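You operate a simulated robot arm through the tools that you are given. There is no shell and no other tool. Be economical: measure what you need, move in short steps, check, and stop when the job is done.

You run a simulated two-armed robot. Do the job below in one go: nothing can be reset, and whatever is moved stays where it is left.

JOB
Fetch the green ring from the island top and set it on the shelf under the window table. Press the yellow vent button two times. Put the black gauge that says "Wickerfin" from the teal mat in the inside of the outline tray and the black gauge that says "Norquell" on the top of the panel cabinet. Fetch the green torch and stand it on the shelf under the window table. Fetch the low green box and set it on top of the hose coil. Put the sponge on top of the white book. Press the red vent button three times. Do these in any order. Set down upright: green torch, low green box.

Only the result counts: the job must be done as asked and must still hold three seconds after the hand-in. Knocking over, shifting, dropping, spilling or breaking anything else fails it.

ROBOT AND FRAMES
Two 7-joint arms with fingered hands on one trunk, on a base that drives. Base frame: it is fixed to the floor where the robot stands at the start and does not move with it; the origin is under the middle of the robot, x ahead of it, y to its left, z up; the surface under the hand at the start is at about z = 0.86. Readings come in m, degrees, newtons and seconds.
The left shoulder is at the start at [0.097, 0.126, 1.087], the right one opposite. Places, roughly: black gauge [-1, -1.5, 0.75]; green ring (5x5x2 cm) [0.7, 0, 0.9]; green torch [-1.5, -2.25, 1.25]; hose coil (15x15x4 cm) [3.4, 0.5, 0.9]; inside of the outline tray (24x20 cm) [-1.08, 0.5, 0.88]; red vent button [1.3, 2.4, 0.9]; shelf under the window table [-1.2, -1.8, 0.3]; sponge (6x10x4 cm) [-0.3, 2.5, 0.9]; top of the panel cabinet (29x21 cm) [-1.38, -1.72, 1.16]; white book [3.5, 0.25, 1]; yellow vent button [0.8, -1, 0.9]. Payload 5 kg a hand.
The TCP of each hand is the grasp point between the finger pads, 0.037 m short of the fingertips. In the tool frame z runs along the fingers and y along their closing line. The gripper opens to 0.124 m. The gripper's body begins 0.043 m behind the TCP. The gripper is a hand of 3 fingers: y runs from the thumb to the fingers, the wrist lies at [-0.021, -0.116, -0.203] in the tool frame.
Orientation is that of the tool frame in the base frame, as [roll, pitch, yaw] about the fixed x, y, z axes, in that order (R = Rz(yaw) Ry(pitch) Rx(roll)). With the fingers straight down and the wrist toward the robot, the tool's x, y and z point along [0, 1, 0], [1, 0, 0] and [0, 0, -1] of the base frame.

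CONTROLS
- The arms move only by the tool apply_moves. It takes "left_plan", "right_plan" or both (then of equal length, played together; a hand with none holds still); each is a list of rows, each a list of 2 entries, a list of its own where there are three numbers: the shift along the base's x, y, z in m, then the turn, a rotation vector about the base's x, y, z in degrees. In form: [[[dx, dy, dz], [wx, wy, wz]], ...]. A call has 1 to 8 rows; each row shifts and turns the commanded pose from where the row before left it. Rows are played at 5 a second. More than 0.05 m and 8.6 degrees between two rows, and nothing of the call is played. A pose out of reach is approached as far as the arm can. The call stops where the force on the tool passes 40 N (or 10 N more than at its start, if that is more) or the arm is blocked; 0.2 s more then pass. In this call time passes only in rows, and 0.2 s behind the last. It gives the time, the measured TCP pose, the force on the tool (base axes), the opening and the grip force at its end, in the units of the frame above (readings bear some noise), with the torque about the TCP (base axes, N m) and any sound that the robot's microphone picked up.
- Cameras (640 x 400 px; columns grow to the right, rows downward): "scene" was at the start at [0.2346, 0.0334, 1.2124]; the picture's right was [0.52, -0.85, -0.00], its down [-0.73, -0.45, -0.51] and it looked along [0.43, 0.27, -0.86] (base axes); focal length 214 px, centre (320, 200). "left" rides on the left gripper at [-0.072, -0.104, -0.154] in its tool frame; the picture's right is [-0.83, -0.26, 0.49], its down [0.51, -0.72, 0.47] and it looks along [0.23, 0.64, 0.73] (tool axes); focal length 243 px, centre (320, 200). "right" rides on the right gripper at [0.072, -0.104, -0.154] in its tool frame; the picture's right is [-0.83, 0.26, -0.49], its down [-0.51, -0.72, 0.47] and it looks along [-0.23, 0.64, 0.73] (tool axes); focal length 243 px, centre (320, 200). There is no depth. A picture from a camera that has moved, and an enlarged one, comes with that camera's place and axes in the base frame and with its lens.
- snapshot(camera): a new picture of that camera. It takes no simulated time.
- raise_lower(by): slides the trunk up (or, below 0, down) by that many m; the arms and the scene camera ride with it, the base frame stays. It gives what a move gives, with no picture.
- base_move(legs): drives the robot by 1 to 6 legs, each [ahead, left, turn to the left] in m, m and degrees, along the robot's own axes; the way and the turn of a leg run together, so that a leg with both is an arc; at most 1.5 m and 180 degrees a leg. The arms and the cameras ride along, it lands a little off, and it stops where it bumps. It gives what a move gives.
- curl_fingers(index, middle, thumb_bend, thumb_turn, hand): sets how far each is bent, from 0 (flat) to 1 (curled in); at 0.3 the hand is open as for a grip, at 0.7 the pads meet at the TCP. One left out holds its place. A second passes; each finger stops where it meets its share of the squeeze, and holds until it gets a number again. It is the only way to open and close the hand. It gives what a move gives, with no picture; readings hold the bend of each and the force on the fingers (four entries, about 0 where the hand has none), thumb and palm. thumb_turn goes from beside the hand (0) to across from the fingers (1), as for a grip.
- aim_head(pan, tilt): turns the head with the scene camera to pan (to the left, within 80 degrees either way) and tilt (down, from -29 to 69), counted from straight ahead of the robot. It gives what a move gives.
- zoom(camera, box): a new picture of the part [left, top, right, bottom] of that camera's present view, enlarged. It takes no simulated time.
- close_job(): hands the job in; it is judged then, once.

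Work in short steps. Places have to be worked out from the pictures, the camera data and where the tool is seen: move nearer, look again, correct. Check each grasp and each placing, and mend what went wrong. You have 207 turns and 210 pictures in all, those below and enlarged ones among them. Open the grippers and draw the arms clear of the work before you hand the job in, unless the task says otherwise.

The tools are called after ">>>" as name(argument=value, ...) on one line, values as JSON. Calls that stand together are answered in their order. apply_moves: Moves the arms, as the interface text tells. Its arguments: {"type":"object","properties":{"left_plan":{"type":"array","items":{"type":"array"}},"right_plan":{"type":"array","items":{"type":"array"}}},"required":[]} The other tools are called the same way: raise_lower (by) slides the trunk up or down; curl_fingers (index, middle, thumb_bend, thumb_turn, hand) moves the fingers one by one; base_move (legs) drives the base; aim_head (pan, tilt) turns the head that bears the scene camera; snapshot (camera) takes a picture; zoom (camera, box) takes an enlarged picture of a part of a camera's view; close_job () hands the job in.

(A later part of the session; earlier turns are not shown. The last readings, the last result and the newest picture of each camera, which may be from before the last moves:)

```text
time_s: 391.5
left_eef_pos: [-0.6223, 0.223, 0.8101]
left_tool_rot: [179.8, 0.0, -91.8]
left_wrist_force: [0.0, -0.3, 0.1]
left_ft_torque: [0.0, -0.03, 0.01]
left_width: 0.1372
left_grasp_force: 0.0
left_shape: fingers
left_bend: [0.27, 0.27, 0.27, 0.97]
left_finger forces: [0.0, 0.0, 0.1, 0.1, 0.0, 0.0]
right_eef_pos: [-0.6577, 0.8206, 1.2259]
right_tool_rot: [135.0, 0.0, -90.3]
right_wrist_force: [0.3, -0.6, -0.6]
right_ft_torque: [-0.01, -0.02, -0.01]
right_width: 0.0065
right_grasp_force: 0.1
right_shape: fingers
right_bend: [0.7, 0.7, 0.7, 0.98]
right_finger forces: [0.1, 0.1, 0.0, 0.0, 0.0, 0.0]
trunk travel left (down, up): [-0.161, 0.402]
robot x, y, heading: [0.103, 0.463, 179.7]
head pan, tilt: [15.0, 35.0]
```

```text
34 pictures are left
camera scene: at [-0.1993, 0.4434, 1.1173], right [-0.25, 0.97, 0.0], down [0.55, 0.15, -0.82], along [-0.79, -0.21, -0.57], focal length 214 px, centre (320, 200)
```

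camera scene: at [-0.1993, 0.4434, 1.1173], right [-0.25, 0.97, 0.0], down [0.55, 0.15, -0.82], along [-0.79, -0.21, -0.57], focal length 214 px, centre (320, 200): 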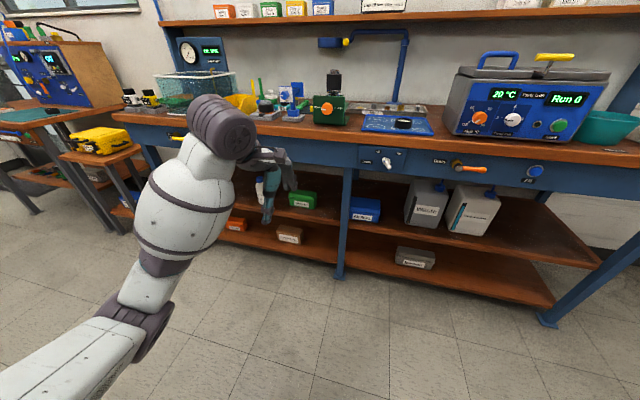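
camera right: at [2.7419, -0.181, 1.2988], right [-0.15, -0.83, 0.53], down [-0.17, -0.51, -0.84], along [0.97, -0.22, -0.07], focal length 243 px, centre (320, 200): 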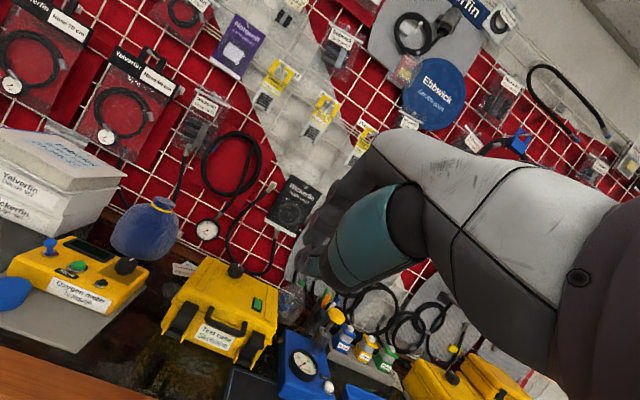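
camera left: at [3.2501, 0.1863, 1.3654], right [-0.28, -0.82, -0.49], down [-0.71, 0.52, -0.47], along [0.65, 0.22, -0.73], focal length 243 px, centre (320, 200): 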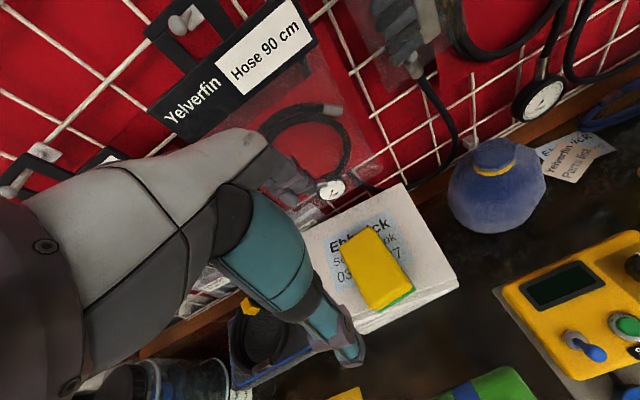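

Lower and tilt the left hand by 25° in front of the bench, while raising the right hand clear of the heater.

>>> apply_moves(left_plan=[[[0, 0, -0.04], [0, 8.3, 0]], [[0, 0, -0.04], [0, 8.3, 0]], [[0, 0, -0.04], [0, 8.3, 0]], [[0, 0, -0.04], [0, 0, 0]], [[0, 0, -0.04], [0, 0, 0]], [[0, 0, -0.04], [0, 0, 0]], [[0, 0, -0.035], [0, 0, 0]]], right_plan=[[[0, 0, 0.02], [0, 0, 0]], [[0, 0, 0.02], [0, 0, 0]], [[0, 0, 0.02], [0, 0, 0]], [[0, 0, 0.02], [0, 0, 0]], [[0, 0, 0.02], [0, 0, 0]], [[0, 0, 0.02], [0, 0, 0]], [[0, 0, 0.02], [0, 0, 0]]])

>>> base_move(legs=[[0.18, 0.115, 0]])

>>> snapshot(camera="left")

>>> snapshot(camera="scene")

```text
time_s: 393.1
left_eef_pos: [-0.6234, 0.2239, 0.5341]
left_tool_rot: [154.9, -0.8, -91.5]
left_wrist_force: [-0.2, -0.9, -1.6]
left_ft_torque: [0.02, -0.01, 0.0]
left_width: 0.1372
left_grasp_force: 0.1
left_shape: fingers
left_bend: [0.27, 0.27, 0.27, 0.97]
left_finger forces: [0.0, 0.0, 0.1, 0.0, 0.1, 0.0]
right_eef_pos: [-0.6589, 0.8198, 1.3663]
right_tool_rot: [135.0, 0.0, -90.0]
right_wrist_force: [0.2, 0.7, -0.1]
right_ft_torque: [0.01, 0.01, 0.01]
right_width: 0.0069
right_grasp_force: 0.1
right_shape: fingers
right_bend: [0.7, 0.7, 0.7, 0.98]
right_finger forces: [0.0, 0.0, 0.0, 0.0, 0.0, 0.0]
trunk travel left (down, up): [-0.161, 0.402]
robot x, y, heading: [0.1019, 0.4647, 179.8]
head pan, tilt: [15.0, 35.0]
```

```text
time_s: 394.7
left_eef_pos: [-0.8026, 0.1137, 0.5338]
left_tool_rot: [154.8, -0.9, -91.6]
left_wrist_force: [-0.6, -0.4, -0.1]
left_ft_torque: [-0.02, 0.01, -0.02]
left_width: 0.1373
left_grasp_force: 0.0
left_shape: fingers
left_bend: [0.27, 0.27, 0.27, 0.97]
left_finger forces: [0.0, 0.0, 0.1, 0.0, 0.0, 0.0]
right_eef_pos: [-0.8361, 0.7082, 1.3663]
right_tool_rot: [135.0, 0.0, -90.1]
right_wrist_force: [-0.1, 0.0, 0.2]
right_ft_torque: [0.03, -0.01, 0.02]
right_width: 0.0065
right_grasp_force: 0.0
right_shape: fingers
right_bend: [0.7, 0.7, 0.7, 0.98]
right_finger forces: [0.0, 0.1, 0.1, 0.0, 0.0, 0.1]
trunk travel left (down, up): [-0.161, 0.402]
robot x, y, heading: [-0.0769, 0.3556, 179.5]
head pan, tilt: [15.0, 35.0]
```

```text
33 pictures are left
camera left: at [-0.641, 0.1832, 0.6296], right [0.05, 0.82, -0.57], down [0.44, -0.53, -0.73], along [-0.9, -0.21, -0.39], focal length 243 px, centre (320, 200)
```

left: 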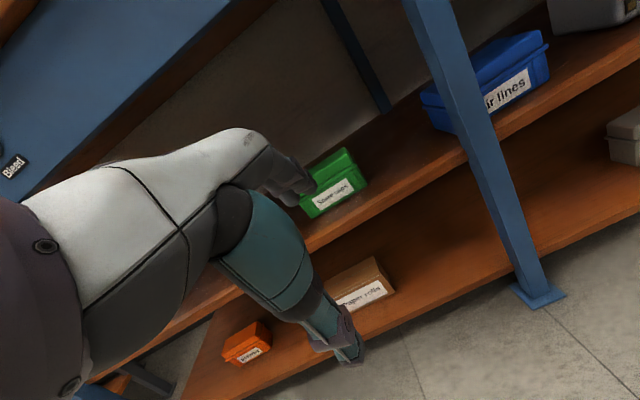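

```text
32 pictures are left
camera scene: at [-0.3786, 0.3317, 1.1173], right [-0.25, 0.97, 0.0], down [0.56, 0.14, -0.82], along [-0.79, -0.21, -0.57], focal length 214 px, centre (320, 200)
```

scene: 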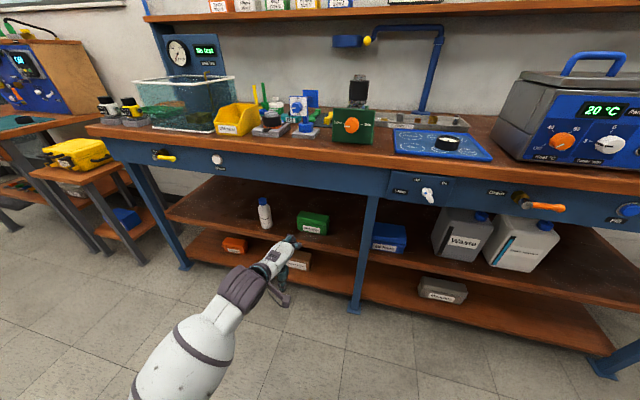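

Box confirmed at ≈[-1.13,0.107]. Pull the right hand back a bit, then drive in with the left hand just above box height.

>>> apply_moves(left_plan=[[[0, 0, 0], [0, 0, 0]], [[0, 0, 0], [0, 0, 0]], [[0, -0.005, -0.015], [0, 0, 0]]], right_plan=[[[0.04, 0, 0], [0, 0, 0]], [[0.04, 0, 0], [0, 0, 0]], [[0.04, 0, 0], [0, 0, 0]]])

>>> base_move(legs=[[0.24, 0, 0]])

>>> snapshot(camera="left")

>>> snapshot(camera="scene")

```text
time_s: 395.5
left_eef_pos: [-0.7996, 0.1093, 0.5206]
left_tool_rot: [154.7, -0.8, -91.6]
left_wrist_force: [1.2, 0.3, 1.4]
left_ft_torque: [-0.01, 0.01, -0.02]
left_width: 0.1373
left_grasp_force: 0.1
left_shape: fingers
left_bend: [0.27, 0.27, 0.27, 0.97]
left_finger forces: [0.1, 0.0, 0.0, 0.0, 0.0, 0.0]
right_eef_pos: [-0.7139, 0.709, 1.3676]
right_tool_rot: [134.9, 0.0, -90.2]
right_wrist_force: [0.3, 0.6, -0.4]
right_ft_torque: [0.01, 0.02, -0.01]
right_width: 0.0067
right_grasp_force: 0.1
right_shape: fingers
right_bend: [0.7, 0.7, 0.7, 0.98]
right_finger forces: [0.0, 0.0, 0.1, 0.0, 0.1, 0.0]
trunk travel left (down, up): [-0.161, 0.402]
robot x, y, heading: [-0.0799, 0.3523, 179.6]
head pan, tilt: [15.0, 35.0]
```

```text
time_s: 397.3
left_eef_pos: [-1.0409, 0.1106, 0.5186]
left_tool_rot: [154.9, -0.8, -91.6]
left_wrist_force: [0.3, 0.2, -0.4]
left_ft_torque: [-0.01, 0.0, 0.0]
left_width: 0.1372
left_grasp_force: 0.1
left_shape: fingers
left_bend: [0.27, 0.27, 0.27, 0.97]
left_finger forces: [0.0, 0.0, 0.0, 0.1, 0.1, 0.0]
right_eef_pos: [-0.9571, 0.7094, 1.3654]
right_tool_rot: [135.1, 0.0, -90.1]
right_wrist_force: [-0.5, -0.6, 0.0]
right_ft_torque: [0.02, 0.0, 0.0]
right_width: 0.0065
right_grasp_force: 0.1
right_shape: fingers
right_bend: [0.7, 0.7, 0.7, 0.98]
right_finger forces: [0.0, 0.1, 0.0, 0.0, 0.0, 0.0]
trunk travel left (down, up): [-0.161, 0.402]
robot x, y, heading: [-0.3203, 0.3579, 179.6]
head pan, tilt: [15.0, 35.0]
```

```text
31 pictures are left
camera left: at [-0.8803, 0.18, 0.6144], right [0.05, 0.82, -0.57], down [0.44, -0.53, -0.73], along [-0.9, -0.21, -0.39], focal length 243 px, centre (320, 200)
```

left: 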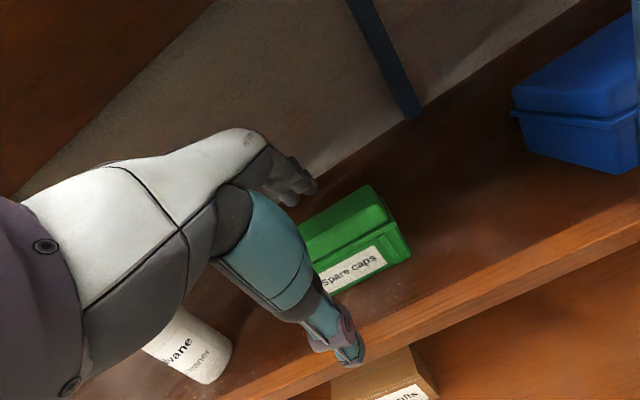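

```text
30 pictures are left
camera scene: at [-0.6184, 0.3333, 1.1172], right [-0.25, 0.97, 0.0], down [0.56, 0.14, -0.82], along [-0.79, -0.21, -0.57], focal length 214 px, centre (320, 200)
```

scene: 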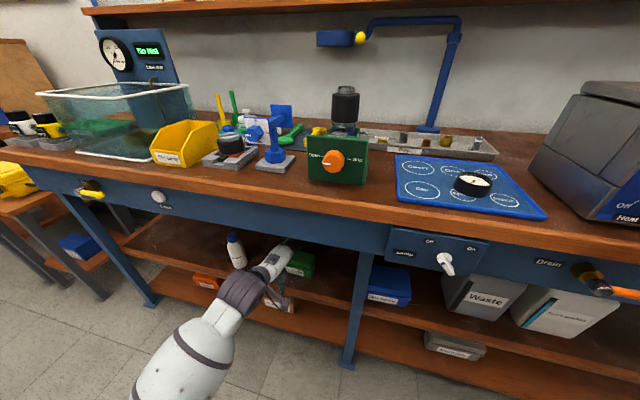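

Move the last 7 cm with the arm and lower over the box.

>>> apply_moves(left_plan=[[[-0.036, -0.001, -0.003], [0, 0, 0]], [[-0.037, -0.001, -0.003], [0, 0, 0]], [[0, 0, -0.025], [0, 0, 0]], [[0, 0, -0.02], [0, 0, 0]]])

>>> snapshot(camera="left")

```text
time_s: 398.3
left_eef_pos: [-1.1135, 0.1084, 0.466]
left_tool_rot: [154.9, -0.8, -91.6]
left_wrist_force: [-0.3, -0.3, 0.3]
left_ft_torque: [-0.01, 0.04, -0.01]
left_width: 0.1373
left_grasp_force: 0.1
left_shape: fingers
left_bend: [0.27, 0.27, 0.27, 0.97]
left_finger forces: [0.0, 0.1, 0.1, 0.0, 0.1, 0.1]
right_eef_pos: [-0.9572, 0.7117, 1.3654]
right_tool_rot: [134.9, 0.0, -90.2]
right_wrist_force: [0.7, -0.2, 0.3]
right_ft_torque: [0.01, 0.01, 0.03]
right_width: 0.0065
right_grasp_force: 0.1
right_shape: fingers
right_bend: [0.7, 0.7, 0.7, 0.98]
right_finger forces: [0.1, 0.1, 0.1, 0.0, 0.1, 0.0]
trunk travel left (down, up): [-0.161, 0.402]
robot x, y, heading: [-0.3157, 0.3573, 179.7]
head pan, tilt: [15.0, 35.0]
```

```text
29 pictures are left
camera left: at [-0.9525, 0.1773, 0.5618], right [0.05, 0.82, -0.57], down [0.44, -0.53, -0.73], along [-0.9, -0.21, -0.39], focal length 243 px, centre (320, 200)
```

left: 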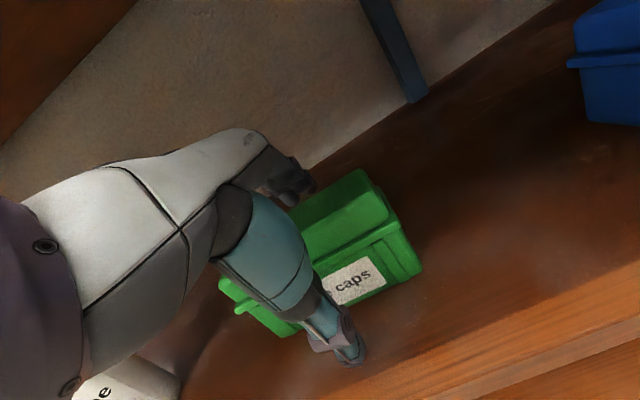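

Box lies between thumb and fingers. Lower 1 cm and close.

>>> apply_moves(left_plan=[[[0, 0, -0.006], [0, 0, 0]], [[0, 0, -0.006], [0, 0, 0]]])

>>> curl_fingers(hand="left", index=0.65, middle=0.65, thumb_bend=0.65)

>>> snapshot(camera="left")

```text
time_s: 399.0
left_eef_pos: [-1.1178, 0.1076, 0.4666]
left_tool_rot: [153.9, -0.6, -91.7]
left_wrist_force: [2.6, 0.4, 23.8]
left_ft_torque: [0.12, -1.8, 0.07]
left_width: 0.1411
left_grasp_force: 11.3
left_shape: fingers
left_bend: [0.27, 0.27, 0.24, 0.98]
left_finger forces: [0.1, 0.1, 0.0, 0.0, 23.7, 0.1]
right_eef_pos: [-0.9555, 0.7111, 1.3659]
right_tool_rot: [135.1, 0.0, -90.1]
right_wrist_force: [-1.1, -0.8, -0.3]
right_ft_torque: [0.03, -0.03, -0.04]
right_width: 0.0064
right_grasp_force: 0.0
right_shape: fingers
right_bend: [0.7, 0.7, 0.7, 0.98]
right_finger forces: [0.1, 0.0, 0.0, 0.1, 0.0, 0.1]
trunk travel left (down, up): [-0.161, 0.402]
robot x, y, heading: [-0.3187, 0.3551, 179.6]
head pan, tilt: [15.0, 35.0]
stopped in row 2 (left hand): the force on the tool passed its limit at 42 N (the readings are from after the stop); the commanded pose is now the measured one
```

```text
time_s: 400.0
left_eef_pos: [-1.1164, 0.1082, 0.4651]
left_tool_rot: [154.0, -0.7, -91.7]
left_wrist_force: [6.9, -0.2, 36.3]
left_ft_torque: [0.06, -2.71, 0.0]
left_width: 0.0764
left_grasp_force: 18.2
left_shape: fingers
left_bend: [0.65, 0.65, 0.31, 0.98]
left_finger forces: [0.8, 0.1, 0.1, 0.0, 35.8, 0.0]
right_eef_pos: [-0.9518, 0.7103, 1.3681]
right_tool_rot: [134.7, -0.1, -90.2]
right_wrist_force: [-0.2, 0.6, -0.3]
right_ft_torque: [0.02, -0.02, 0.0]
right_width: 0.0066
right_grasp_force: 0.2
right_shape: fingers
right_bend: [0.7, 0.7, 0.7, 0.98]
right_finger forces: [0.1, 0.1, 0.1, 0.0, 0.0, 0.0]
trunk travel left (down, up): [-0.161, 0.402]
robot x, y, heading: [-0.3148, 0.3527, 179.7]
head pan, tilt: [15.0, 35.0]
```

```text
28 pictures are left
camera left: at [-0.9527, 0.1779, 0.5581], right [0.04, 0.82, -0.57], down [0.43, -0.53, -0.73], along [-0.9, -0.21, -0.37], focal length 243 px, centre (320, 200)
```

left: 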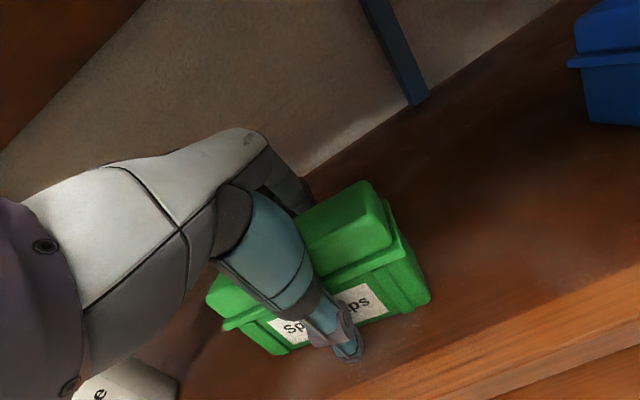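

The thumb is jammed on the shelf. Lift 1 cm so it can close onto the box front.

>>> apply_moves(left_plan=[[[0, 0, 0.008], [0, 0, 0]], [[0, 0, 0.006], [0, 0, 0]]])

>>> curl_fingers(hand="left", index=0.7, middle=0.7, thumb_bend=0.65)

>>> snapshot(camera="left")

```text
time_s: 400.6
left_eef_pos: [-1.1137, 0.1083, 0.4726]
left_tool_rot: [154.4, -0.6, -91.7]
left_wrist_force: [1.4, 0.0, -1.7]
left_ft_torque: [-0.02, -0.04, -0.06]
left_width: 0.0677
left_grasp_force: 1.1
left_shape: fingers
left_bend: [0.65, 0.65, 0.35, 0.97]
left_finger forces: [0.3, 0.9, 0.0, 0.0, 1.7, 0.0]
right_eef_pos: [-0.9562, 0.7113, 1.3664]
right_tool_rot: [135.0, -0.1, -90.1]
right_wrist_force: [0.0, -0.1, 1.3]
right_ft_torque: [-0.01, 0.0, 0.02]
right_width: 0.0067
right_grasp_force: 0.0
right_shape: fingers
right_bend: [0.7, 0.7, 0.7, 0.98]
right_finger forces: [0.1, 0.0, 0.0, 0.0, 0.1, 0.1]
trunk travel left (down, up): [-0.161, 0.402]
robot x, y, heading: [-0.317, 0.3569, 179.6]
head pan, tilt: [15.0, 35.0]
```

```text
time_s: 401.6
left_eef_pos: [-1.1165, 0.1088, 0.4744]
left_tool_rot: [154.3, -0.7, -91.7]
left_wrist_force: [0.9, 0.4, -3.2]
left_ft_torque: [0.0, 0.01, -0.02]
left_width: 0.0632
left_grasp_force: 22.1
left_shape: fingers
left_bend: [0.62, 0.65, 0.47, 0.96]
left_finger forces: [13.2, 8.5, 0.0, 0.1, 22.1, 0.0]
right_eef_pos: [-0.9566, 0.7109, 1.3668]
right_tool_rot: [135.0, 0.0, -90.2]
right_wrist_force: [-0.7, 0.5, 0.1]
right_ft_torque: [-0.01, 0.02, 0.04]
right_width: 0.0065
right_grasp_force: 0.0
right_shape: fingers
right_bend: [0.7, 0.7, 0.7, 0.98]
right_finger forces: [0.0, 0.0, 0.0, 0.1, 0.1, 0.0]
trunk travel left (down, up): [-0.161, 0.402]
robot x, y, heading: [-0.3141, 0.3556, 179.5]
head pan, tilt: [15.0, 35.0]
```

```text
27 pictures are left
camera left: at [-0.954, 0.1775, 0.5684], right [0.05, 0.82, -0.57], down [0.43, -0.53, -0.73], along [-0.9, -0.21, -0.38], focal length 243 px, centre (320, 200)
```

left: 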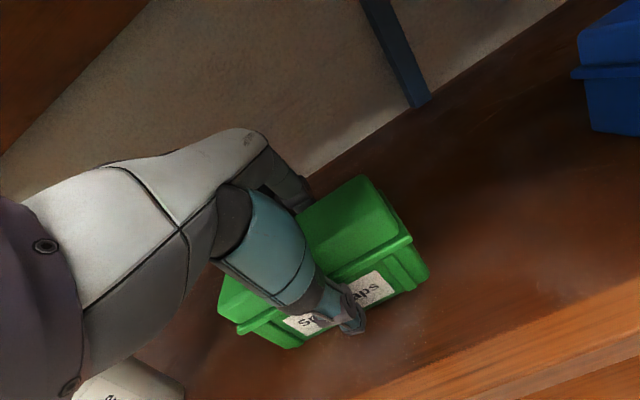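

Gripped with 22 N. Lift a few cm and check.

>>> apply_moves(left_plan=[[[0, 0, 0.015], [0, 0, 0]], [[0, 0, 0.02], [0, 0, 0]], [[0, 0, 0.02], [0, 0, 0]]])

>>> snapshot(camera="left")

```text
time_s: 402.4
left_eef_pos: [-1.1182, 0.1081, 0.5293]
left_tool_rot: [154.4, -0.8, -91.6]
left_wrist_force: [0.0, 1.1, -3.7]
left_ft_torque: [0.01, 0.07, -0.03]
left_width: 0.0634
left_grasp_force: 21.7
left_shape: fingers
left_bend: [0.62, 0.65, 0.47, 0.96]
left_finger forces: [12.9, 8.6, 0.0, 0.1, 22.0, 0.0]
right_eef_pos: [-0.9561, 0.71, 1.3658]
right_tool_rot: [135.0, -0.1, -90.1]
right_wrist_force: [-0.1, 0.3, -0.4]
right_ft_torque: [0.04, 0.03, 0.01]
right_width: 0.0067
right_grasp_force: 0.1
right_shape: fingers
right_bend: [0.7, 0.7, 0.7, 0.98]
right_finger forces: [0.0, 0.0, 0.0, 0.0, 0.0, 0.1]
trunk travel left (down, up): [-0.161, 0.402]
robot x, y, heading: [-0.3168, 0.3555, 179.8]
head pan, tilt: [15.0, 35.0]
```

```text
26 pictures are left
camera left: at [-0.9556, 0.1771, 0.6235], right [0.05, 0.82, -0.57], down [0.43, -0.53, -0.73], along [-0.9, -0.21, -0.38], focal length 243 px, centre (320, 200)
```

left: 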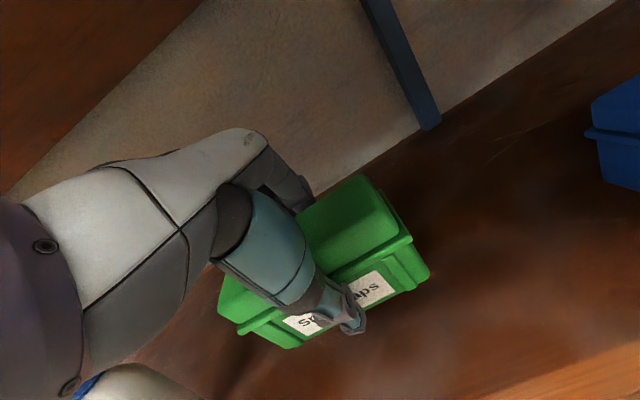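

Box is held level. Back out from under the bench and raise.

>>> base_move(legs=[[-0.42, 0, 0]])

>>> raise_lower(by=0.35)

>>> base_move(legs=[[0, -0.72, 0.4], [0, 0, -180], [1.4, 0, 0]])

>>> aim_head(pan=0, tilt=25)

>>> snapshot(camera="scene")

```text
time_s: 405.0
left_eef_pos: [-0.6903, 0.1084, 0.5297]
left_tool_rot: [154.4, -0.7, -92.0]
left_wrist_force: [0.2, -0.3, -2.8]
left_ft_torque: [-0.01, 0.03, -0.01]
left_width: 0.0632
left_grasp_force: 22.1
left_shape: fingers
left_bend: [0.62, 0.65, 0.47, 0.96]
left_finger forces: [13.1, 8.6, 0.1, 0.1, 22.0, 0.1]
right_eef_pos: [-0.5239, 0.7101, 1.3662]
right_tool_rot: [135.0, 0.0, -90.6]
right_wrist_force: [0.3, 0.1, 0.3]
right_ft_torque: [0.01, 0.0, -0.02]
right_width: 0.0067
right_grasp_force: 0.1
right_shape: fingers
right_bend: [0.7, 0.7, 0.7, 0.98]
right_finger forces: [0.0, 0.0, 0.0, 0.0, 0.0, 0.0]
trunk travel left (down, up): [-0.161, 0.402]
robot x, y, heading: [0.1103, 0.3513, 179.1]
head pan, tilt: [15.0, 35.0]
```

```text
time_s: 408.5
left_eef_pos: [-0.6903, 0.1105, 0.8779]
left_tool_rot: [154.5, -0.8, -92.1]
left_wrist_force: [-0.1, 0.2, -3.5]
left_ft_torque: [0.0, 0.01, -0.02]
left_width: 0.063
left_grasp_force: 21.5
left_shape: fingers
left_bend: [0.62, 0.65, 0.47, 0.96]
left_finger forces: [13.0, 8.5, 0.1, 0.0, 21.9, 0.1]
right_eef_pos: [-0.5249, 0.7092, 1.7152]
right_tool_rot: [135.1, 0.0, -90.7]
right_wrist_force: [-0.1, -0.8, 0.4]
right_ft_torque: [0.01, 0.03, -0.01]
right_width: 0.0069
right_grasp_force: 0.0
right_shape: fingers
right_bend: [0.7, 0.7, 0.7, 0.98]
right_finger forces: [0.1, 0.0, 0.1, 0.0, 0.0, 0.1]
trunk travel left (down, up): [-0.511, 0.052]
robot x, y, heading: [0.1138, 0.349, 179.3]
head pan, tilt: [15.0, 35.0]
```

```text
time_s: 429.2
left_eef_pos: [2.3263, 1.259, 0.88]
left_tool_rot: [154.3, -0.7, 87.0]
left_wrist_force: [0.6, -0.6, -2.9]
left_ft_torque: [-0.03, 0.0, -0.01]
left_width: 0.0619
left_grasp_force: 19.8
left_shape: fingers
left_bend: [0.62, 0.65, 0.49, 0.96]
left_finger forces: [11.5, 7.9, 0.0, 0.1, 19.9, 0.0]
right_eef_pos: [2.1499, 0.6606, 1.7162]
right_tool_rot: [134.9, -0.1, 88.4]
right_wrist_force: [-0.2, 0.3, -0.1]
right_ft_torque: [0.01, 0.02, 0.02]
right_width: 0.0068
right_grasp_force: 0.0
right_shape: fingers
right_bend: [0.7, 0.7, 0.7, 0.98]
right_finger forces: [0.0, 0.1, 0.1, 0.0, 0.0, 0.0]
trunk travel left (down, up): [-0.511, 0.052]
robot x, y, heading: [1.5187, 1.0349, -1.7]
head pan, tilt: [15.0, 35.0]
```

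```text
time_s: 430.0
left_eef_pos: [2.3276, 1.2583, 0.878]
left_tool_rot: [154.4, -0.7, 86.9]
left_wrist_force: [-0.1, -0.1, -2.9]
left_ft_torque: [0.02, -0.02, 0.01]
left_width: 0.0615
left_grasp_force: 19.6
left_shape: fingers
left_bend: [0.62, 0.65, 0.49, 0.96]
left_finger forces: [11.5, 8.0, 0.1, 0.0, 19.9, 0.0]
right_eef_pos: [2.1505, 0.66, 1.7158]
right_tool_rot: [135.0, 0.0, 88.3]
right_wrist_force: [-0.1, -0.2, -0.5]
right_ft_torque: [0.01, 0.02, -0.01]
right_width: 0.0066
right_grasp_force: 0.1
right_shape: fingers
right_bend: [0.7, 0.7, 0.7, 0.98]
right_finger forces: [0.0, 0.0, 0.0, 0.0, 0.1, 0.0]
trunk travel left (down, up): [-0.511, 0.052]
robot x, y, heading: [1.5228, 1.0294, -1.6]
head pan, tilt: [0.0, 25.0]
```

```text
25 pictures are left
camera scene: at [1.7043, 1.027, 1.5213], right [-0.03, -1.0, 0.0], down [-0.42, 0.01, -0.91], along [0.91, -0.03, -0.42], focal length 214 px, centre (320, 200)
```

scene: 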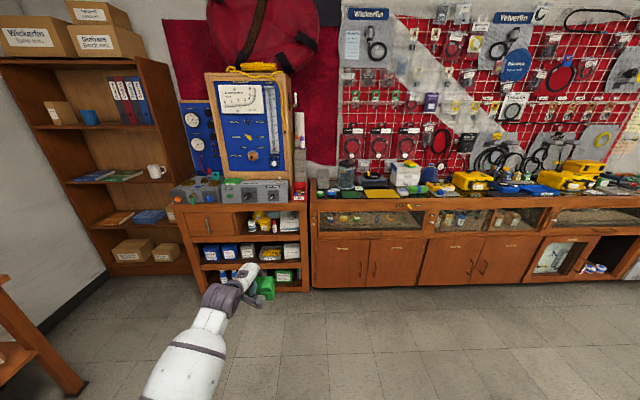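

Raise the box well above counter level and zoom on the hose coil.

>>> apply_moves(left_plan=[[[0, 0, 0.045], [0, 0, 0]], [[0, 0, 0.045], [0, 0, 0]], [[0, 0, 0.045], [0, 0, 0]], [[0, 0, 0.045], [0, 0, 0]], [[0, 0, 0.045], [0, 0, 0]], [[0, 0, 0.045], [0, 0, 0]], [[0, 0, 0.045], [0, 0, 0]]])

>>> zoom(camera="scene", box=[320, 140, 440, 215])

```text
time_s: 431.6
left_eef_pos: [2.3262, 1.2585, 1.1966]
left_tool_rot: [154.4, -0.7, 86.8]
left_wrist_force: [-0.2, 0.6, -3.3]
left_ft_torque: [-0.02, -0.06, 0.02]
left_width: 0.0611
left_grasp_force: 19.6
left_shape: fingers
left_bend: [0.62, 0.65, 0.49, 0.96]
left_finger forces: [11.4, 8.0, 0.0, 0.1, 20.0, 0.0]
right_eef_pos: [2.1499, 0.6604, 1.7166]
right_tool_rot: [134.9, 0.1, 88.3]
right_wrist_force: [0.9, -0.8, -0.2]
right_ft_torque: [0.02, -0.02, 0.02]
right_width: 0.0068
right_grasp_force: 0.0
right_shape: fingers
right_bend: [0.7, 0.7, 0.7, 0.98]
right_finger forces: [0.0, 0.0, 0.1, 0.1, 0.0, 0.0]
trunk travel left (down, up): [-0.511, 0.052]
robot x, y, heading: [1.5235, 1.0338, -1.9]
head pan, tilt: [0.0, 25.0]
```

```text
5.33 times, centred on (380, 178) of scene
camera zoom: at [1.7036, 1.0266, 1.5216], right [-0.03, -1.0, 0.0], down [-0.42, 0.01, -0.91], along [0.91, -0.03, -0.42], focal length 1144 px, centre (0, 320)
```

zoom: 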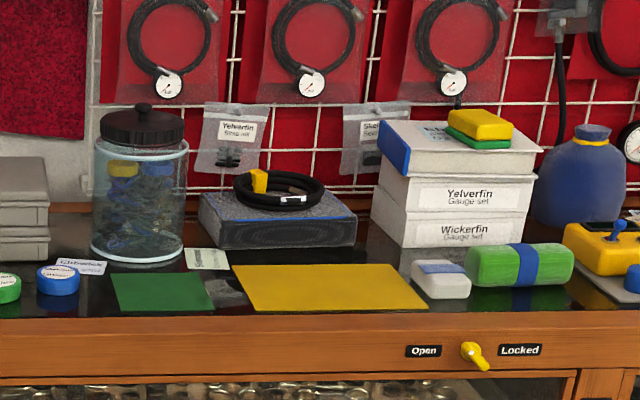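

Hose coil triangulates to ≈[3.42,0.528], top z≈0.95. Drive to it.

>>> base_move(legs=[[0.4, 0, 1.9], [0, -0.74, 0], [0.45, 0, 0]])

>>> aim_head(pan=20, tilt=30)

>>> snapshot(camera="left")

>>> snapshot(camera="scene")

```text
time_s: 442.8
left_eef_pos: [3.1689, 0.5537, 1.1971]
left_tool_rot: [154.2, -0.7, 88.7]
left_wrist_force: [-0.2, 0.2, -3.6]
left_ft_torque: [0.0, -0.07, 0.0]
left_width: 0.0614
left_grasp_force: 19.3
left_shape: fingers
left_bend: [0.62, 0.65, 0.49, 0.96]
left_finger forces: [11.3, 7.9, 0.0, 0.0, 19.9, 0.0]
right_eef_pos: [3.0102, -0.0514, 1.7186]
right_tool_rot: [134.9, 0.0, 90.2]
right_wrist_force: [-0.3, -0.1, 1.0]
right_ft_torque: [-0.02, -0.03, -0.01]
right_width: 0.0068
right_grasp_force: 0.1
right_shape: fingers
right_bend: [0.7, 0.7, 0.7, 0.98]
right_finger forces: [0.0, 0.0, 0.0, 0.0, 0.1, 0.0]
trunk travel left (down, up): [-0.511, 0.052]
robot x, y, heading: [2.3713, 0.3003, -0.2]
head pan, tilt: [0.0, 25.0]
```

```text
time_s: 443.6
left_eef_pos: [3.1703, 0.5545, 1.194]
left_tool_rot: [154.4, -0.6, 88.7]
left_wrist_force: [0.1, 0.1, -3.3]
left_ft_torque: [0.01, 0.02, -0.01]
left_width: 0.0612
left_grasp_force: 19.2
left_shape: fingers
left_bend: [0.62, 0.65, 0.49, 0.96]
left_finger forces: [11.4, 8.0, 0.0, 0.0, 19.9, 0.0]
right_eef_pos: [3.0146, -0.0499, 1.7165]
right_tool_rot: [135.0, 0.0, 90.1]
right_wrist_force: [-0.6, 0.0, -0.4]
right_ft_torque: [0.02, -0.03, 0.0]
right_width: 0.0067
right_grasp_force: 0.0
right_shape: fingers
right_bend: [0.7, 0.7, 0.7, 0.98]
right_finger forces: [0.0, 0.0, 0.1, 0.1, 0.1, 0.0]
trunk travel left (down, up): [-0.511, 0.052]
robot x, y, heading: [2.3742, 0.3042, 0.0]
head pan, tilt: [20.0, 30.0]
```

```text
23 pictures are left
camera left: at [3.0093, 0.4838, 1.2888], right [-0.04, -0.82, -0.57], down [-0.44, 0.53, -0.73], along [0.9, 0.22, -0.38], focal length 243 px, centre (320, 200)
```

left: 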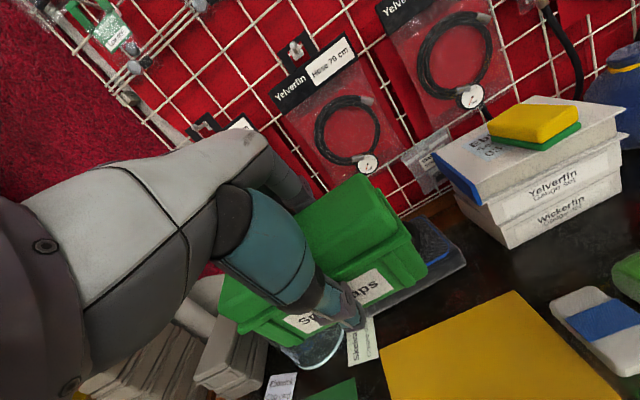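

```text
22 pictures are left
camera scene: at [2.549, 0.332, 1.5133], right [0.34, -0.94, 0.0], down [-0.47, -0.17, -0.87], along [0.81, 0.3, -0.5], focal length 214 px, centre (320, 200)
```

scene: 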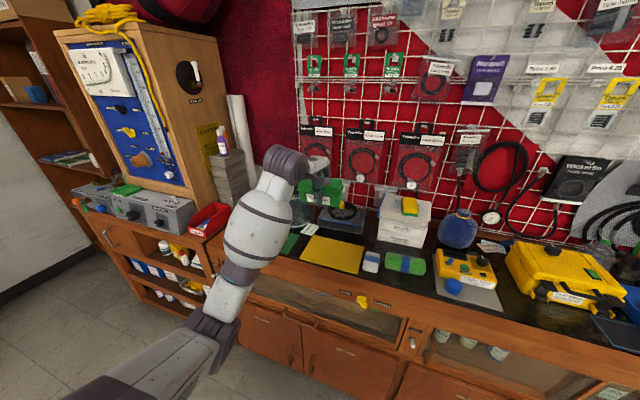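

>>> zoom(camera="scene", box=[280, 165, 420, 255])

```text
4.44 times, centred on (350, 210) of scene
camera zoom: at [2.549, 0.332, 1.5133], right [0.34, -0.94, 0.0], down [-0.47, -0.17, -0.87], along [0.81, 0.3, -0.5], focal length 953 px, centre (187, 156)
```

zoom: 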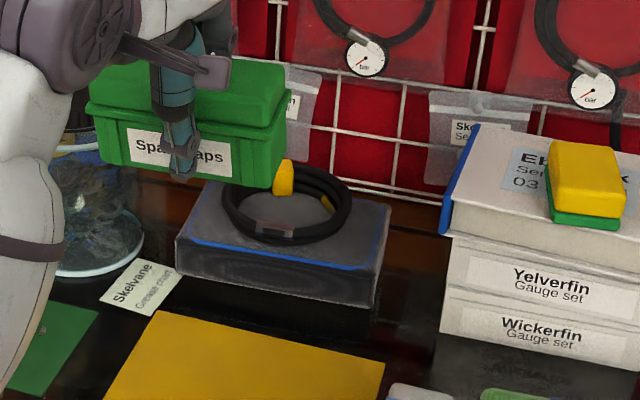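

Coil centre ≈[3.40,0.531]. Move the box over it.

>>> base_move(legs=[[0.12, -0.022, 0]])

>>> apply_moves(left_plan=[[[0.03, 0, 0], [0, 0, 0]], [[0.03, 0, -0.02], [0, 0, 0]], [[0.025, 0, -0.03], [0, 0, 0]], [[0, 0, -0.03], [0, 0, 0]]])

>>> zoom(camera="scene", box=[270, 160, 430, 270])

>>> snapshot(camera="left")

```text
time_s: 444.9
left_eef_pos: [3.2853, 0.5319, 1.1981]
left_tool_rot: [154.1, -0.7, 88.7]
left_wrist_force: [0.5, 0.4, -2.3]
left_ft_torque: [0.0, 0.0, 0.01]
left_width: 0.0615
left_grasp_force: 20.0
left_shape: fingers
left_bend: [0.62, 0.65, 0.49, 0.96]
left_finger forces: [11.5, 8.0, 0.0, 0.0, 19.9, 0.0]
right_eef_pos: [3.1254, -0.0724, 1.7193]
right_tool_rot: [134.7, 0.0, 90.1]
right_wrist_force: [-1.2, 0.6, 0.0]
right_ft_torque: [-0.01, 0.01, 0.0]
right_width: 0.0067
right_grasp_force: 0.0
right_shape: fingers
right_bend: [0.7, 0.7, 0.7, 0.98]
right_finger forces: [0.0, 0.0, 0.0, 0.0, 0.0, 0.0]
trunk travel left (down, up): [-0.511, 0.052]
robot x, y, heading: [2.4877, 0.277, 0.1]
head pan, tilt: [20.0, 30.0]
```

```text
time_s: 445.9
left_eef_pos: [3.3731, 0.5323, 1.1129]
left_tool_rot: [154.2, -0.7, 88.7]
left_wrist_force: [0.2, 0.3, -2.5]
left_ft_torque: [0.02, 0.0, 0.02]
left_width: 0.0609
left_grasp_force: 20.4
left_shape: fingers
left_bend: [0.62, 0.65, 0.49, 0.96]
left_finger forces: [11.4, 8.1, 0.1, 0.0, 19.8, 0.1]
right_eef_pos: [3.13, -0.0724, 1.7158]
right_tool_rot: [134.9, 0.0, 90.2]
right_wrist_force: [0.8, 0.5, 0.2]
right_ft_torque: [0.0, 0.04, 0.03]
right_width: 0.0066
right_grasp_force: 0.0
right_shape: fingers
right_bend: [0.7, 0.7, 0.7, 0.98]
right_finger forces: [0.0, 0.1, 0.0, 0.1, 0.0, 0.1]
trunk travel left (down, up): [-0.511, 0.052]
robot x, y, heading: [2.4922, 0.28, 0.1]
head pan, tilt: [20.0, 30.0]
```

```text
3.64 times, centred on (350, 215) of scene
camera zoom: at [2.6656, 0.3108, 1.5133], right [0.34, -0.94, 0.0], down [-0.47, -0.17, -0.87], along [0.81, 0.3, -0.5], focal length 780 px, centre (211, 146)
```

zoom: 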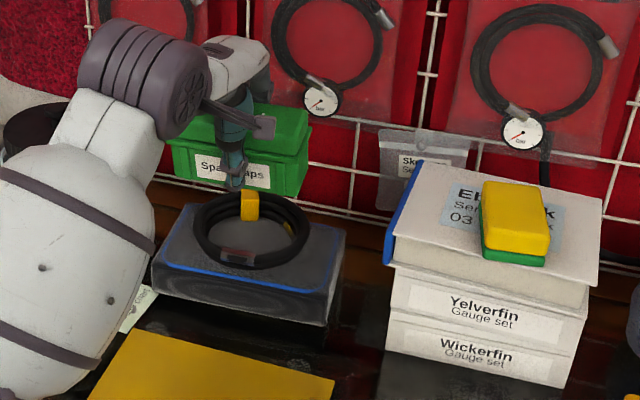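

```text
19 pictures are left
camera left: at [3.2112, 0.4629, 1.2069], right [-0.04, -0.82, -0.57], down [-0.43, 0.53, -0.73], along [0.9, 0.22, -0.38], focal length 243 px, centre (320, 200)
```

left: 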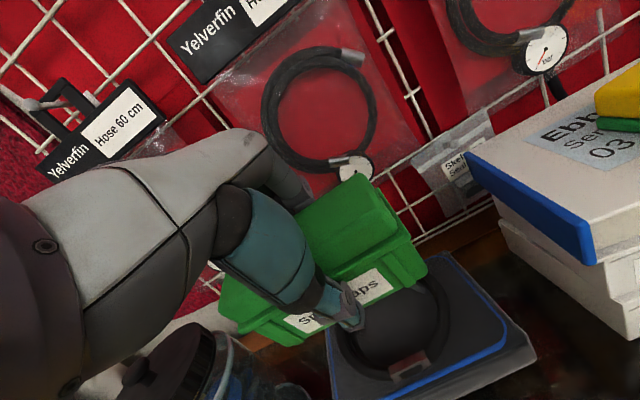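

Box centre ≈[3.388,0.539] over coil centre [3.393,0.531]. Lower gently.

>>> apply_moves(left_plan=[[[0.003, -0.006, -0.03], [0, 0, 0]], [[0, 0, -0.02], [0, 0, 0]], [[0, 0, -0.01], [0, 0, 0]], [[0, 0, -0.007], [0, 0, 0]]])

>>> zoom(camera="scene", box=[270, 160, 430, 270])

```text
time_s: 446.9
left_eef_pos: [3.3764, 0.5257, 1.047]
left_tool_rot: [154.4, -0.7, 88.8]
left_wrist_force: [0.1, -0.2, -3.1]
left_ft_torque: [-0.01, -0.01, 0.02]
left_width: 0.0613
left_grasp_force: 19.0
left_shape: fingers
left_bend: [0.62, 0.65, 0.49, 0.96]
left_finger forces: [11.3, 8.0, 0.0, 0.0, 19.9, 0.0]
right_eef_pos: [3.1314, -0.0728, 1.718]
right_tool_rot: [134.9, -0.1, 90.3]
right_wrist_force: [0.3, 0.2, 0.3]
right_ft_torque: [0.01, 0.02, -0.03]
right_width: 0.0066
right_grasp_force: 0.1
right_shape: fingers
right_bend: [0.7, 0.7, 0.7, 0.98]
right_finger forces: [0.1, 0.1, 0.0, 0.0, 0.0, 0.1]
trunk travel left (down, up): [-0.511, 0.052]
robot x, y, heading: [2.4854, 0.2795, -0.1]
head pan, tilt: [20.0, 30.0]
```

```text
3.64 times, centred on (350, 215) of scene
camera zoom: at [2.6655, 0.3102, 1.5134], right [0.34, -0.94, 0.0], down [-0.47, -0.17, -0.87], along [0.81, 0.3, -0.5], focal length 780 px, centre (211, 146)
```

zoom: 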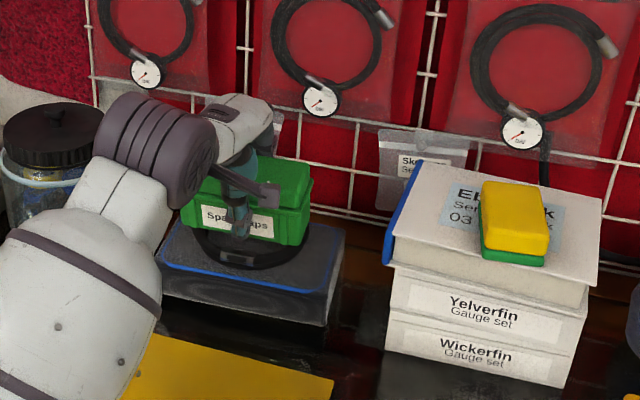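

Almost down; continue in small steps to contact.

>>> apply_moves(left_plan=[[[0, 0, -0.005], [0, 0, 0]], [[0, 0, -0.004], [0, 0, 0]], [[0, 0, -0.004], [0, 0, 0]], [[0, 0, -0.004], [0, 0, 0]]])

```text
time_s: 447.9
left_eef_pos: [3.3748, 0.5253, 1.0312]
left_tool_rot: [154.2, -0.8, 88.8]
left_wrist_force: [0.3, -0.7, -3.5]
left_ft_torque: [-0.01, -0.02, -0.01]
left_width: 0.061
left_grasp_force: 19.9
left_shape: fingers
left_bend: [0.62, 0.65, 0.49, 0.96]
left_finger forces: [11.4, 8.1, 0.1, 0.0, 19.8, 0.1]
right_eef_pos: [3.131, -0.0726, 1.7167]
right_tool_rot: [134.9, 0.0, 90.3]
right_wrist_force: [0.3, -0.2, 0.0]
right_ft_torque: [0.03, 0.04, -0.03]
right_width: 0.0063
right_grasp_force: 0.1
right_shape: fingers
right_bend: [0.7, 0.7, 0.7, 0.98]
right_finger forces: [0.1, 0.0, 0.0, 0.1, 0.1, 0.1]
trunk travel left (down, up): [-0.511, 0.052]
robot x, y, heading: [2.4909, 0.2819, -0.0]
head pan, tilt: [20.0, 30.0]
```

>>> apply_moves(left_plan=[[[0, 0, -0.004], [0, 0, 0]], [[0, 0, -0.004], [0, 0, 0]], [[0, 0, -0.003], [0, 0, 0]]])

>>> zoom(camera="scene", box=[290, 180, 390, 250])

```text
time_s: 448.7
left_eef_pos: [3.375, 0.525, 1.0221]
left_tool_rot: [154.2, -0.7, 88.7]
left_wrist_force: [1.4, -2.4, 9.9]
left_ft_torque: [0.08, 0.27, -0.04]
left_width: 0.0614
left_grasp_force: 21.9
left_shape: fingers
left_bend: [0.61, 0.64, 0.5, 0.96]
left_finger forces: [14.2, 8.6, 0.0, 0.1, 20.8, 0.1]
right_eef_pos: [3.1269, -0.0727, 1.7185]
right_tool_rot: [134.8, 0.0, 90.2]
right_wrist_force: [-0.1, -0.5, 0.2]
right_ft_torque: [-0.02, 0.01, 0.0]
right_width: 0.0066
right_grasp_force: 0.0
right_shape: fingers
right_bend: [0.7, 0.7, 0.7, 0.98]
right_finger forces: [0.0, 0.1, 0.1, 0.0, 0.1, 0.1]
trunk travel left (down, up): [-0.511, 0.052]
robot x, y, heading: [2.4892, 0.2803, 0.2]
head pan, tilt: [20.0, 30.0]
```

```text
5.71 times, centred on (340, 215) of scene
camera zoom: at [2.6633, 0.3098, 1.5139], right [0.34, -0.94, 0.0], down [-0.47, -0.17, -0.87], along [0.81, 0.3, -0.5], focal length 1226 px, centre (206, 114)
```

zoom: 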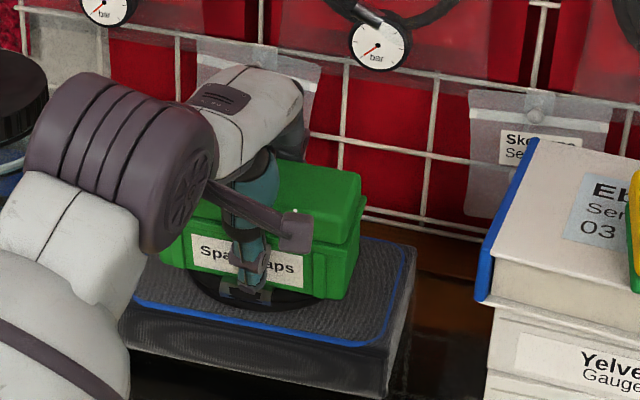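

Contact on the coil. Ease and release.

>>> apply_moves(left_plan=[[[0, 0, 0.003], [0, 0, 0]]])

>>> curl_fingers(hand="left", index=0.45, middle=0.45, thumb_bend=0.36)

>>> zoom(camera="scene", box=[290, 180, 390, 250])

>>> snapshot(camera="left")

```text
time_s: 449.1
left_eef_pos: [3.3761, 0.5263, 1.0217]
left_tool_rot: [154.4, -0.7, 88.7]
left_wrist_force: [-0.8, 0.4, 0.1]
left_ft_torque: [0.09, 0.15, 0.0]
left_width: 0.0616
left_grasp_force: 20.4
left_shape: fingers
left_bend: [0.61, 0.64, 0.5, 0.96]
left_finger forces: [12.2, 7.7, 0.1, 0.0, 20.9, 0.0]
right_eef_pos: [3.129, -0.0728, 1.7157]
right_tool_rot: [134.9, 0.0, 90.2]
right_wrist_force: [0.6, -0.7, -0.2]
right_ft_torque: [-0.02, -0.04, 0.03]
right_width: 0.0065
right_grasp_force: 0.1
right_shape: fingers
right_bend: [0.7, 0.7, 0.7, 0.98]
right_finger forces: [0.0, 0.0, 0.0, 0.0, 0.0, 0.0]
trunk travel left (down, up): [-0.511, 0.052]
robot x, y, heading: [2.4912, 0.2793, -0.1]
head pan, tilt: [20.0, 30.0]
```

```text
time_s: 450.1
left_eef_pos: [3.3764, 0.5252, 1.0237]
left_tool_rot: [154.4, -0.8, 88.8]
left_wrist_force: [0.1, -0.9, 0.5]
left_ft_torque: [-0.03, 0.03, 0.0]
left_width: 0.0975
left_grasp_force: 0.9
left_shape: fingers
left_bend: [0.45, 0.45, 0.36, 0.97]
left_finger forces: [0.6, 0.0, 0.0, 0.0, 0.1, 0.0]
right_eef_pos: [3.1295, -0.0733, 1.717]
right_tool_rot: [134.9, 0.0, 90.2]
right_wrist_force: [-0.8, -0.5, -0.2]
right_ft_torque: [0.01, -0.01, 0.0]
right_width: 0.0067
right_grasp_force: 0.0
right_shape: fingers
right_bend: [0.7, 0.7, 0.7, 0.98]
right_finger forces: [0.0, 0.0, 0.0, 0.0, 0.0, 0.0]
trunk travel left (down, up): [-0.511, 0.052]
robot x, y, heading: [2.4872, 0.2776, 0.0]
head pan, tilt: [20.0, 30.0]
```

```text
5.71 times, centred on (340, 215) of scene
camera zoom: at [2.665, 0.3102, 1.5135], right [0.34, -0.94, 0.0], down [-0.47, -0.17, -0.87], along [0.81, 0.3, -0.5], focal length 1226 px, centre (206, 114)
```

zoom: 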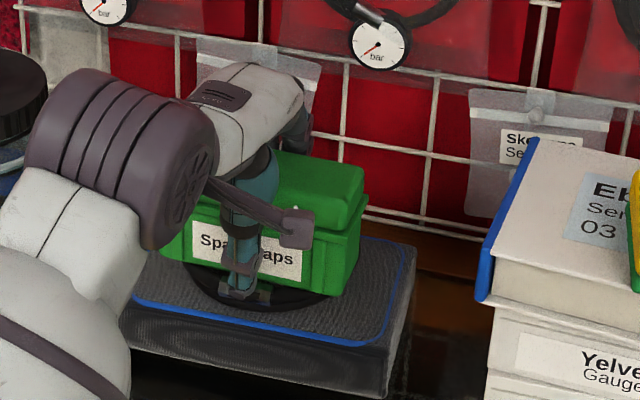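

```text
15 pictures are left
camera left: at [3.2136, 0.4557, 1.1174], right [-0.04, -0.82, -0.57], down [-0.43, 0.53, -0.73], along [0.9, 0.22, -0.38], focal length 243 px, centre (320, 200)
```

left: 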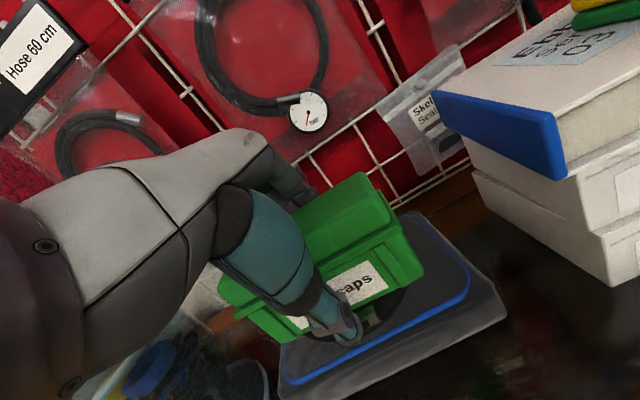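

Open a bit more, then rise vertically clear of the box.

>>> curl_fingers(hand="left", index=0.3, middle=0.3, thumb_bend=0.3)

>>> apply_moves(left_plan=[[[0, 0, 0.015], [0, 0, 0]], [[0, 0, 0.02], [0, 0, 0]], [[0, 0, 0.025], [0, 0, 0]], [[0, 0, 0.04], [0, 0, 0]], [[0, 0, 0.04], [0, 0, 0]]])

>>> snapshot(camera="left")

```text
time_s: 451.1
left_eef_pos: [3.3767, 0.5248, 1.0231]
left_tool_rot: [154.2, -0.8, 88.8]
left_wrist_force: [0.3, -0.1, -0.3]
left_ft_torque: [0.04, -0.02, -0.01]
left_width: 0.1286
left_grasp_force: 0.1
left_shape: fingers
left_bend: [0.3, 0.3, 0.3, 0.97]
left_finger forces: [0.1, 0.1, 0.1, 0.0, 0.1, 0.0]
right_eef_pos: [3.1306, -0.0727, 1.7162]
right_tool_rot: [135.0, 0.0, 90.2]
right_wrist_force: [0.8, 0.2, 0.6]
right_ft_torque: [-0.05, 0.03, 0.01]
right_width: 0.0068
right_grasp_force: 0.0
right_shape: fingers
right_bend: [0.7, 0.7, 0.7, 0.98]
right_finger forces: [0.0, 0.0, 0.0, 0.0, 0.0, 0.0]
trunk travel left (down, up): [-0.511, 0.052]
robot x, y, heading: [2.4855, 0.2756, 0.0]
head pan, tilt: [20.0, 30.0]
```

```text
time_s: 452.3
left_eef_pos: [3.3763, 0.523, 1.1655]
left_tool_rot: [154.3, -0.7, 88.5]
left_wrist_force: [0.4, -0.6, 0.7]
left_ft_torque: [0.01, -0.03, 0.0]
left_width: 0.1284
left_grasp_force: 0.0
left_shape: fingers
left_bend: [0.3, 0.3, 0.3, 0.97]
left_finger forces: [0.0, 0.0, 0.0, 0.0, 0.0, 0.1]
right_eef_pos: [3.1297, -0.0721, 1.7184]
right_tool_rot: [134.9, 0.0, 90.2]
right_wrist_force: [-0.3, 0.4, -0.2]
right_ft_torque: [-0.02, -0.02, 0.01]
right_width: 0.0066
right_grasp_force: 0.0
right_shape: fingers
right_bend: [0.7, 0.7, 0.7, 0.98]
right_finger forces: [0.0, 0.0, 0.1, 0.0, 0.0, 0.0]
trunk travel left (down, up): [-0.511, 0.052]
robot x, y, heading: [2.4896, 0.2794, -0.1]
head pan, tilt: [20.0, 30.0]
```

```text
14 pictures are left
camera left: at [3.2131, 0.4536, 1.2582], right [-0.04, -0.82, -0.57], down [-0.43, 0.53, -0.73], along [0.9, 0.22, -0.38], focal length 243 px, centre (320, 200)
```

left: 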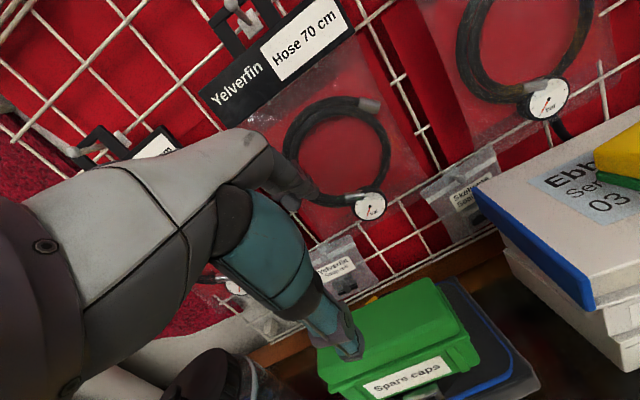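

Box released on the coil. Back off and check from the head camera.

>>> base_move(legs=[[-0.45, 0, 0]])

>>> zoom(camera="scene", box=[270, 130, 430, 230])

>>> snapshot(camera="left")

```text
time_s: 455.0
left_eef_pos: [2.9255, 0.5218, 1.161]
left_tool_rot: [154.4, -0.8, 88.6]
left_wrist_force: [0.3, 0.2, -0.3]
left_ft_torque: [0.01, 0.0, 0.01]
left_width: 0.1285
left_grasp_force: 0.0
left_shape: fingers
left_bend: [0.3, 0.3, 0.3, 0.97]
left_finger forces: [0.1, 0.0, 0.0, 0.1, 0.0, 0.1]
right_eef_pos: [2.6782, -0.074, 1.716]
right_tool_rot: [135.0, 0.0, 90.1]
right_wrist_force: [-0.4, 1.5, 0.2]
right_ft_torque: [-0.01, 0.02, -0.02]
right_width: 0.0067
right_grasp_force: 0.0
right_shape: fingers
right_bend: [0.7, 0.7, 0.7, 0.98]
right_finger forces: [0.0, 0.0, 0.1, 0.1, 0.0, 0.0]
trunk travel left (down, up): [-0.511, 0.052]
robot x, y, heading: [2.0331, 0.2847, -0.2]
head pan, tilt: [20.0, 30.0]
```

```text
4.00 times, centred on (350, 180) of scene
camera zoom: at [2.2141, 0.3105, 1.513], right [0.34, -0.94, 0.0], down [-0.47, -0.17, -0.87], along [0.81, 0.29, -0.5], focal length 858 px, centre (200, 280)
```

zoom: 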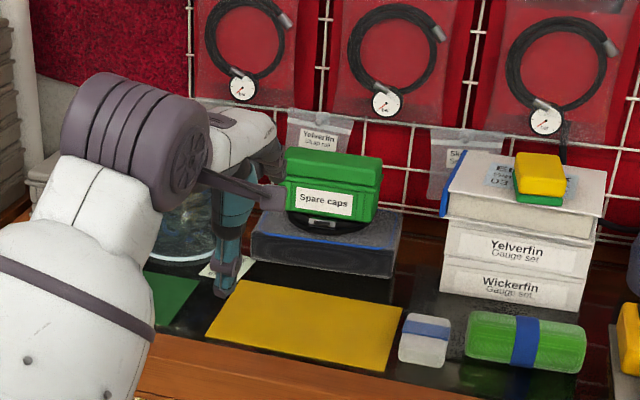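

```text
12 pictures are left
camera left: at [2.7629, 0.453, 1.2559], right [-0.04, -0.82, -0.57], down [-0.43, 0.53, -0.73], along [0.9, 0.21, -0.38], focal length 243 px, centre (320, 200)
```

left: 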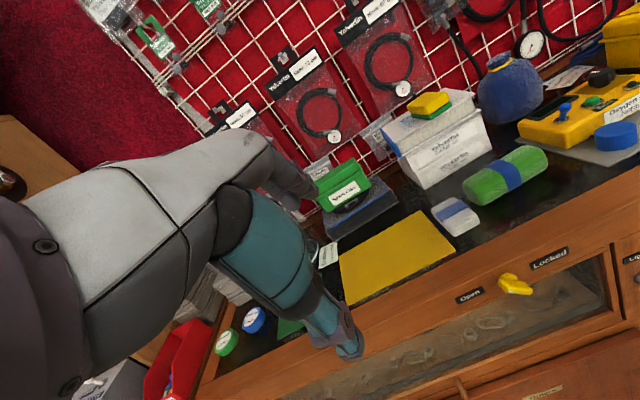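

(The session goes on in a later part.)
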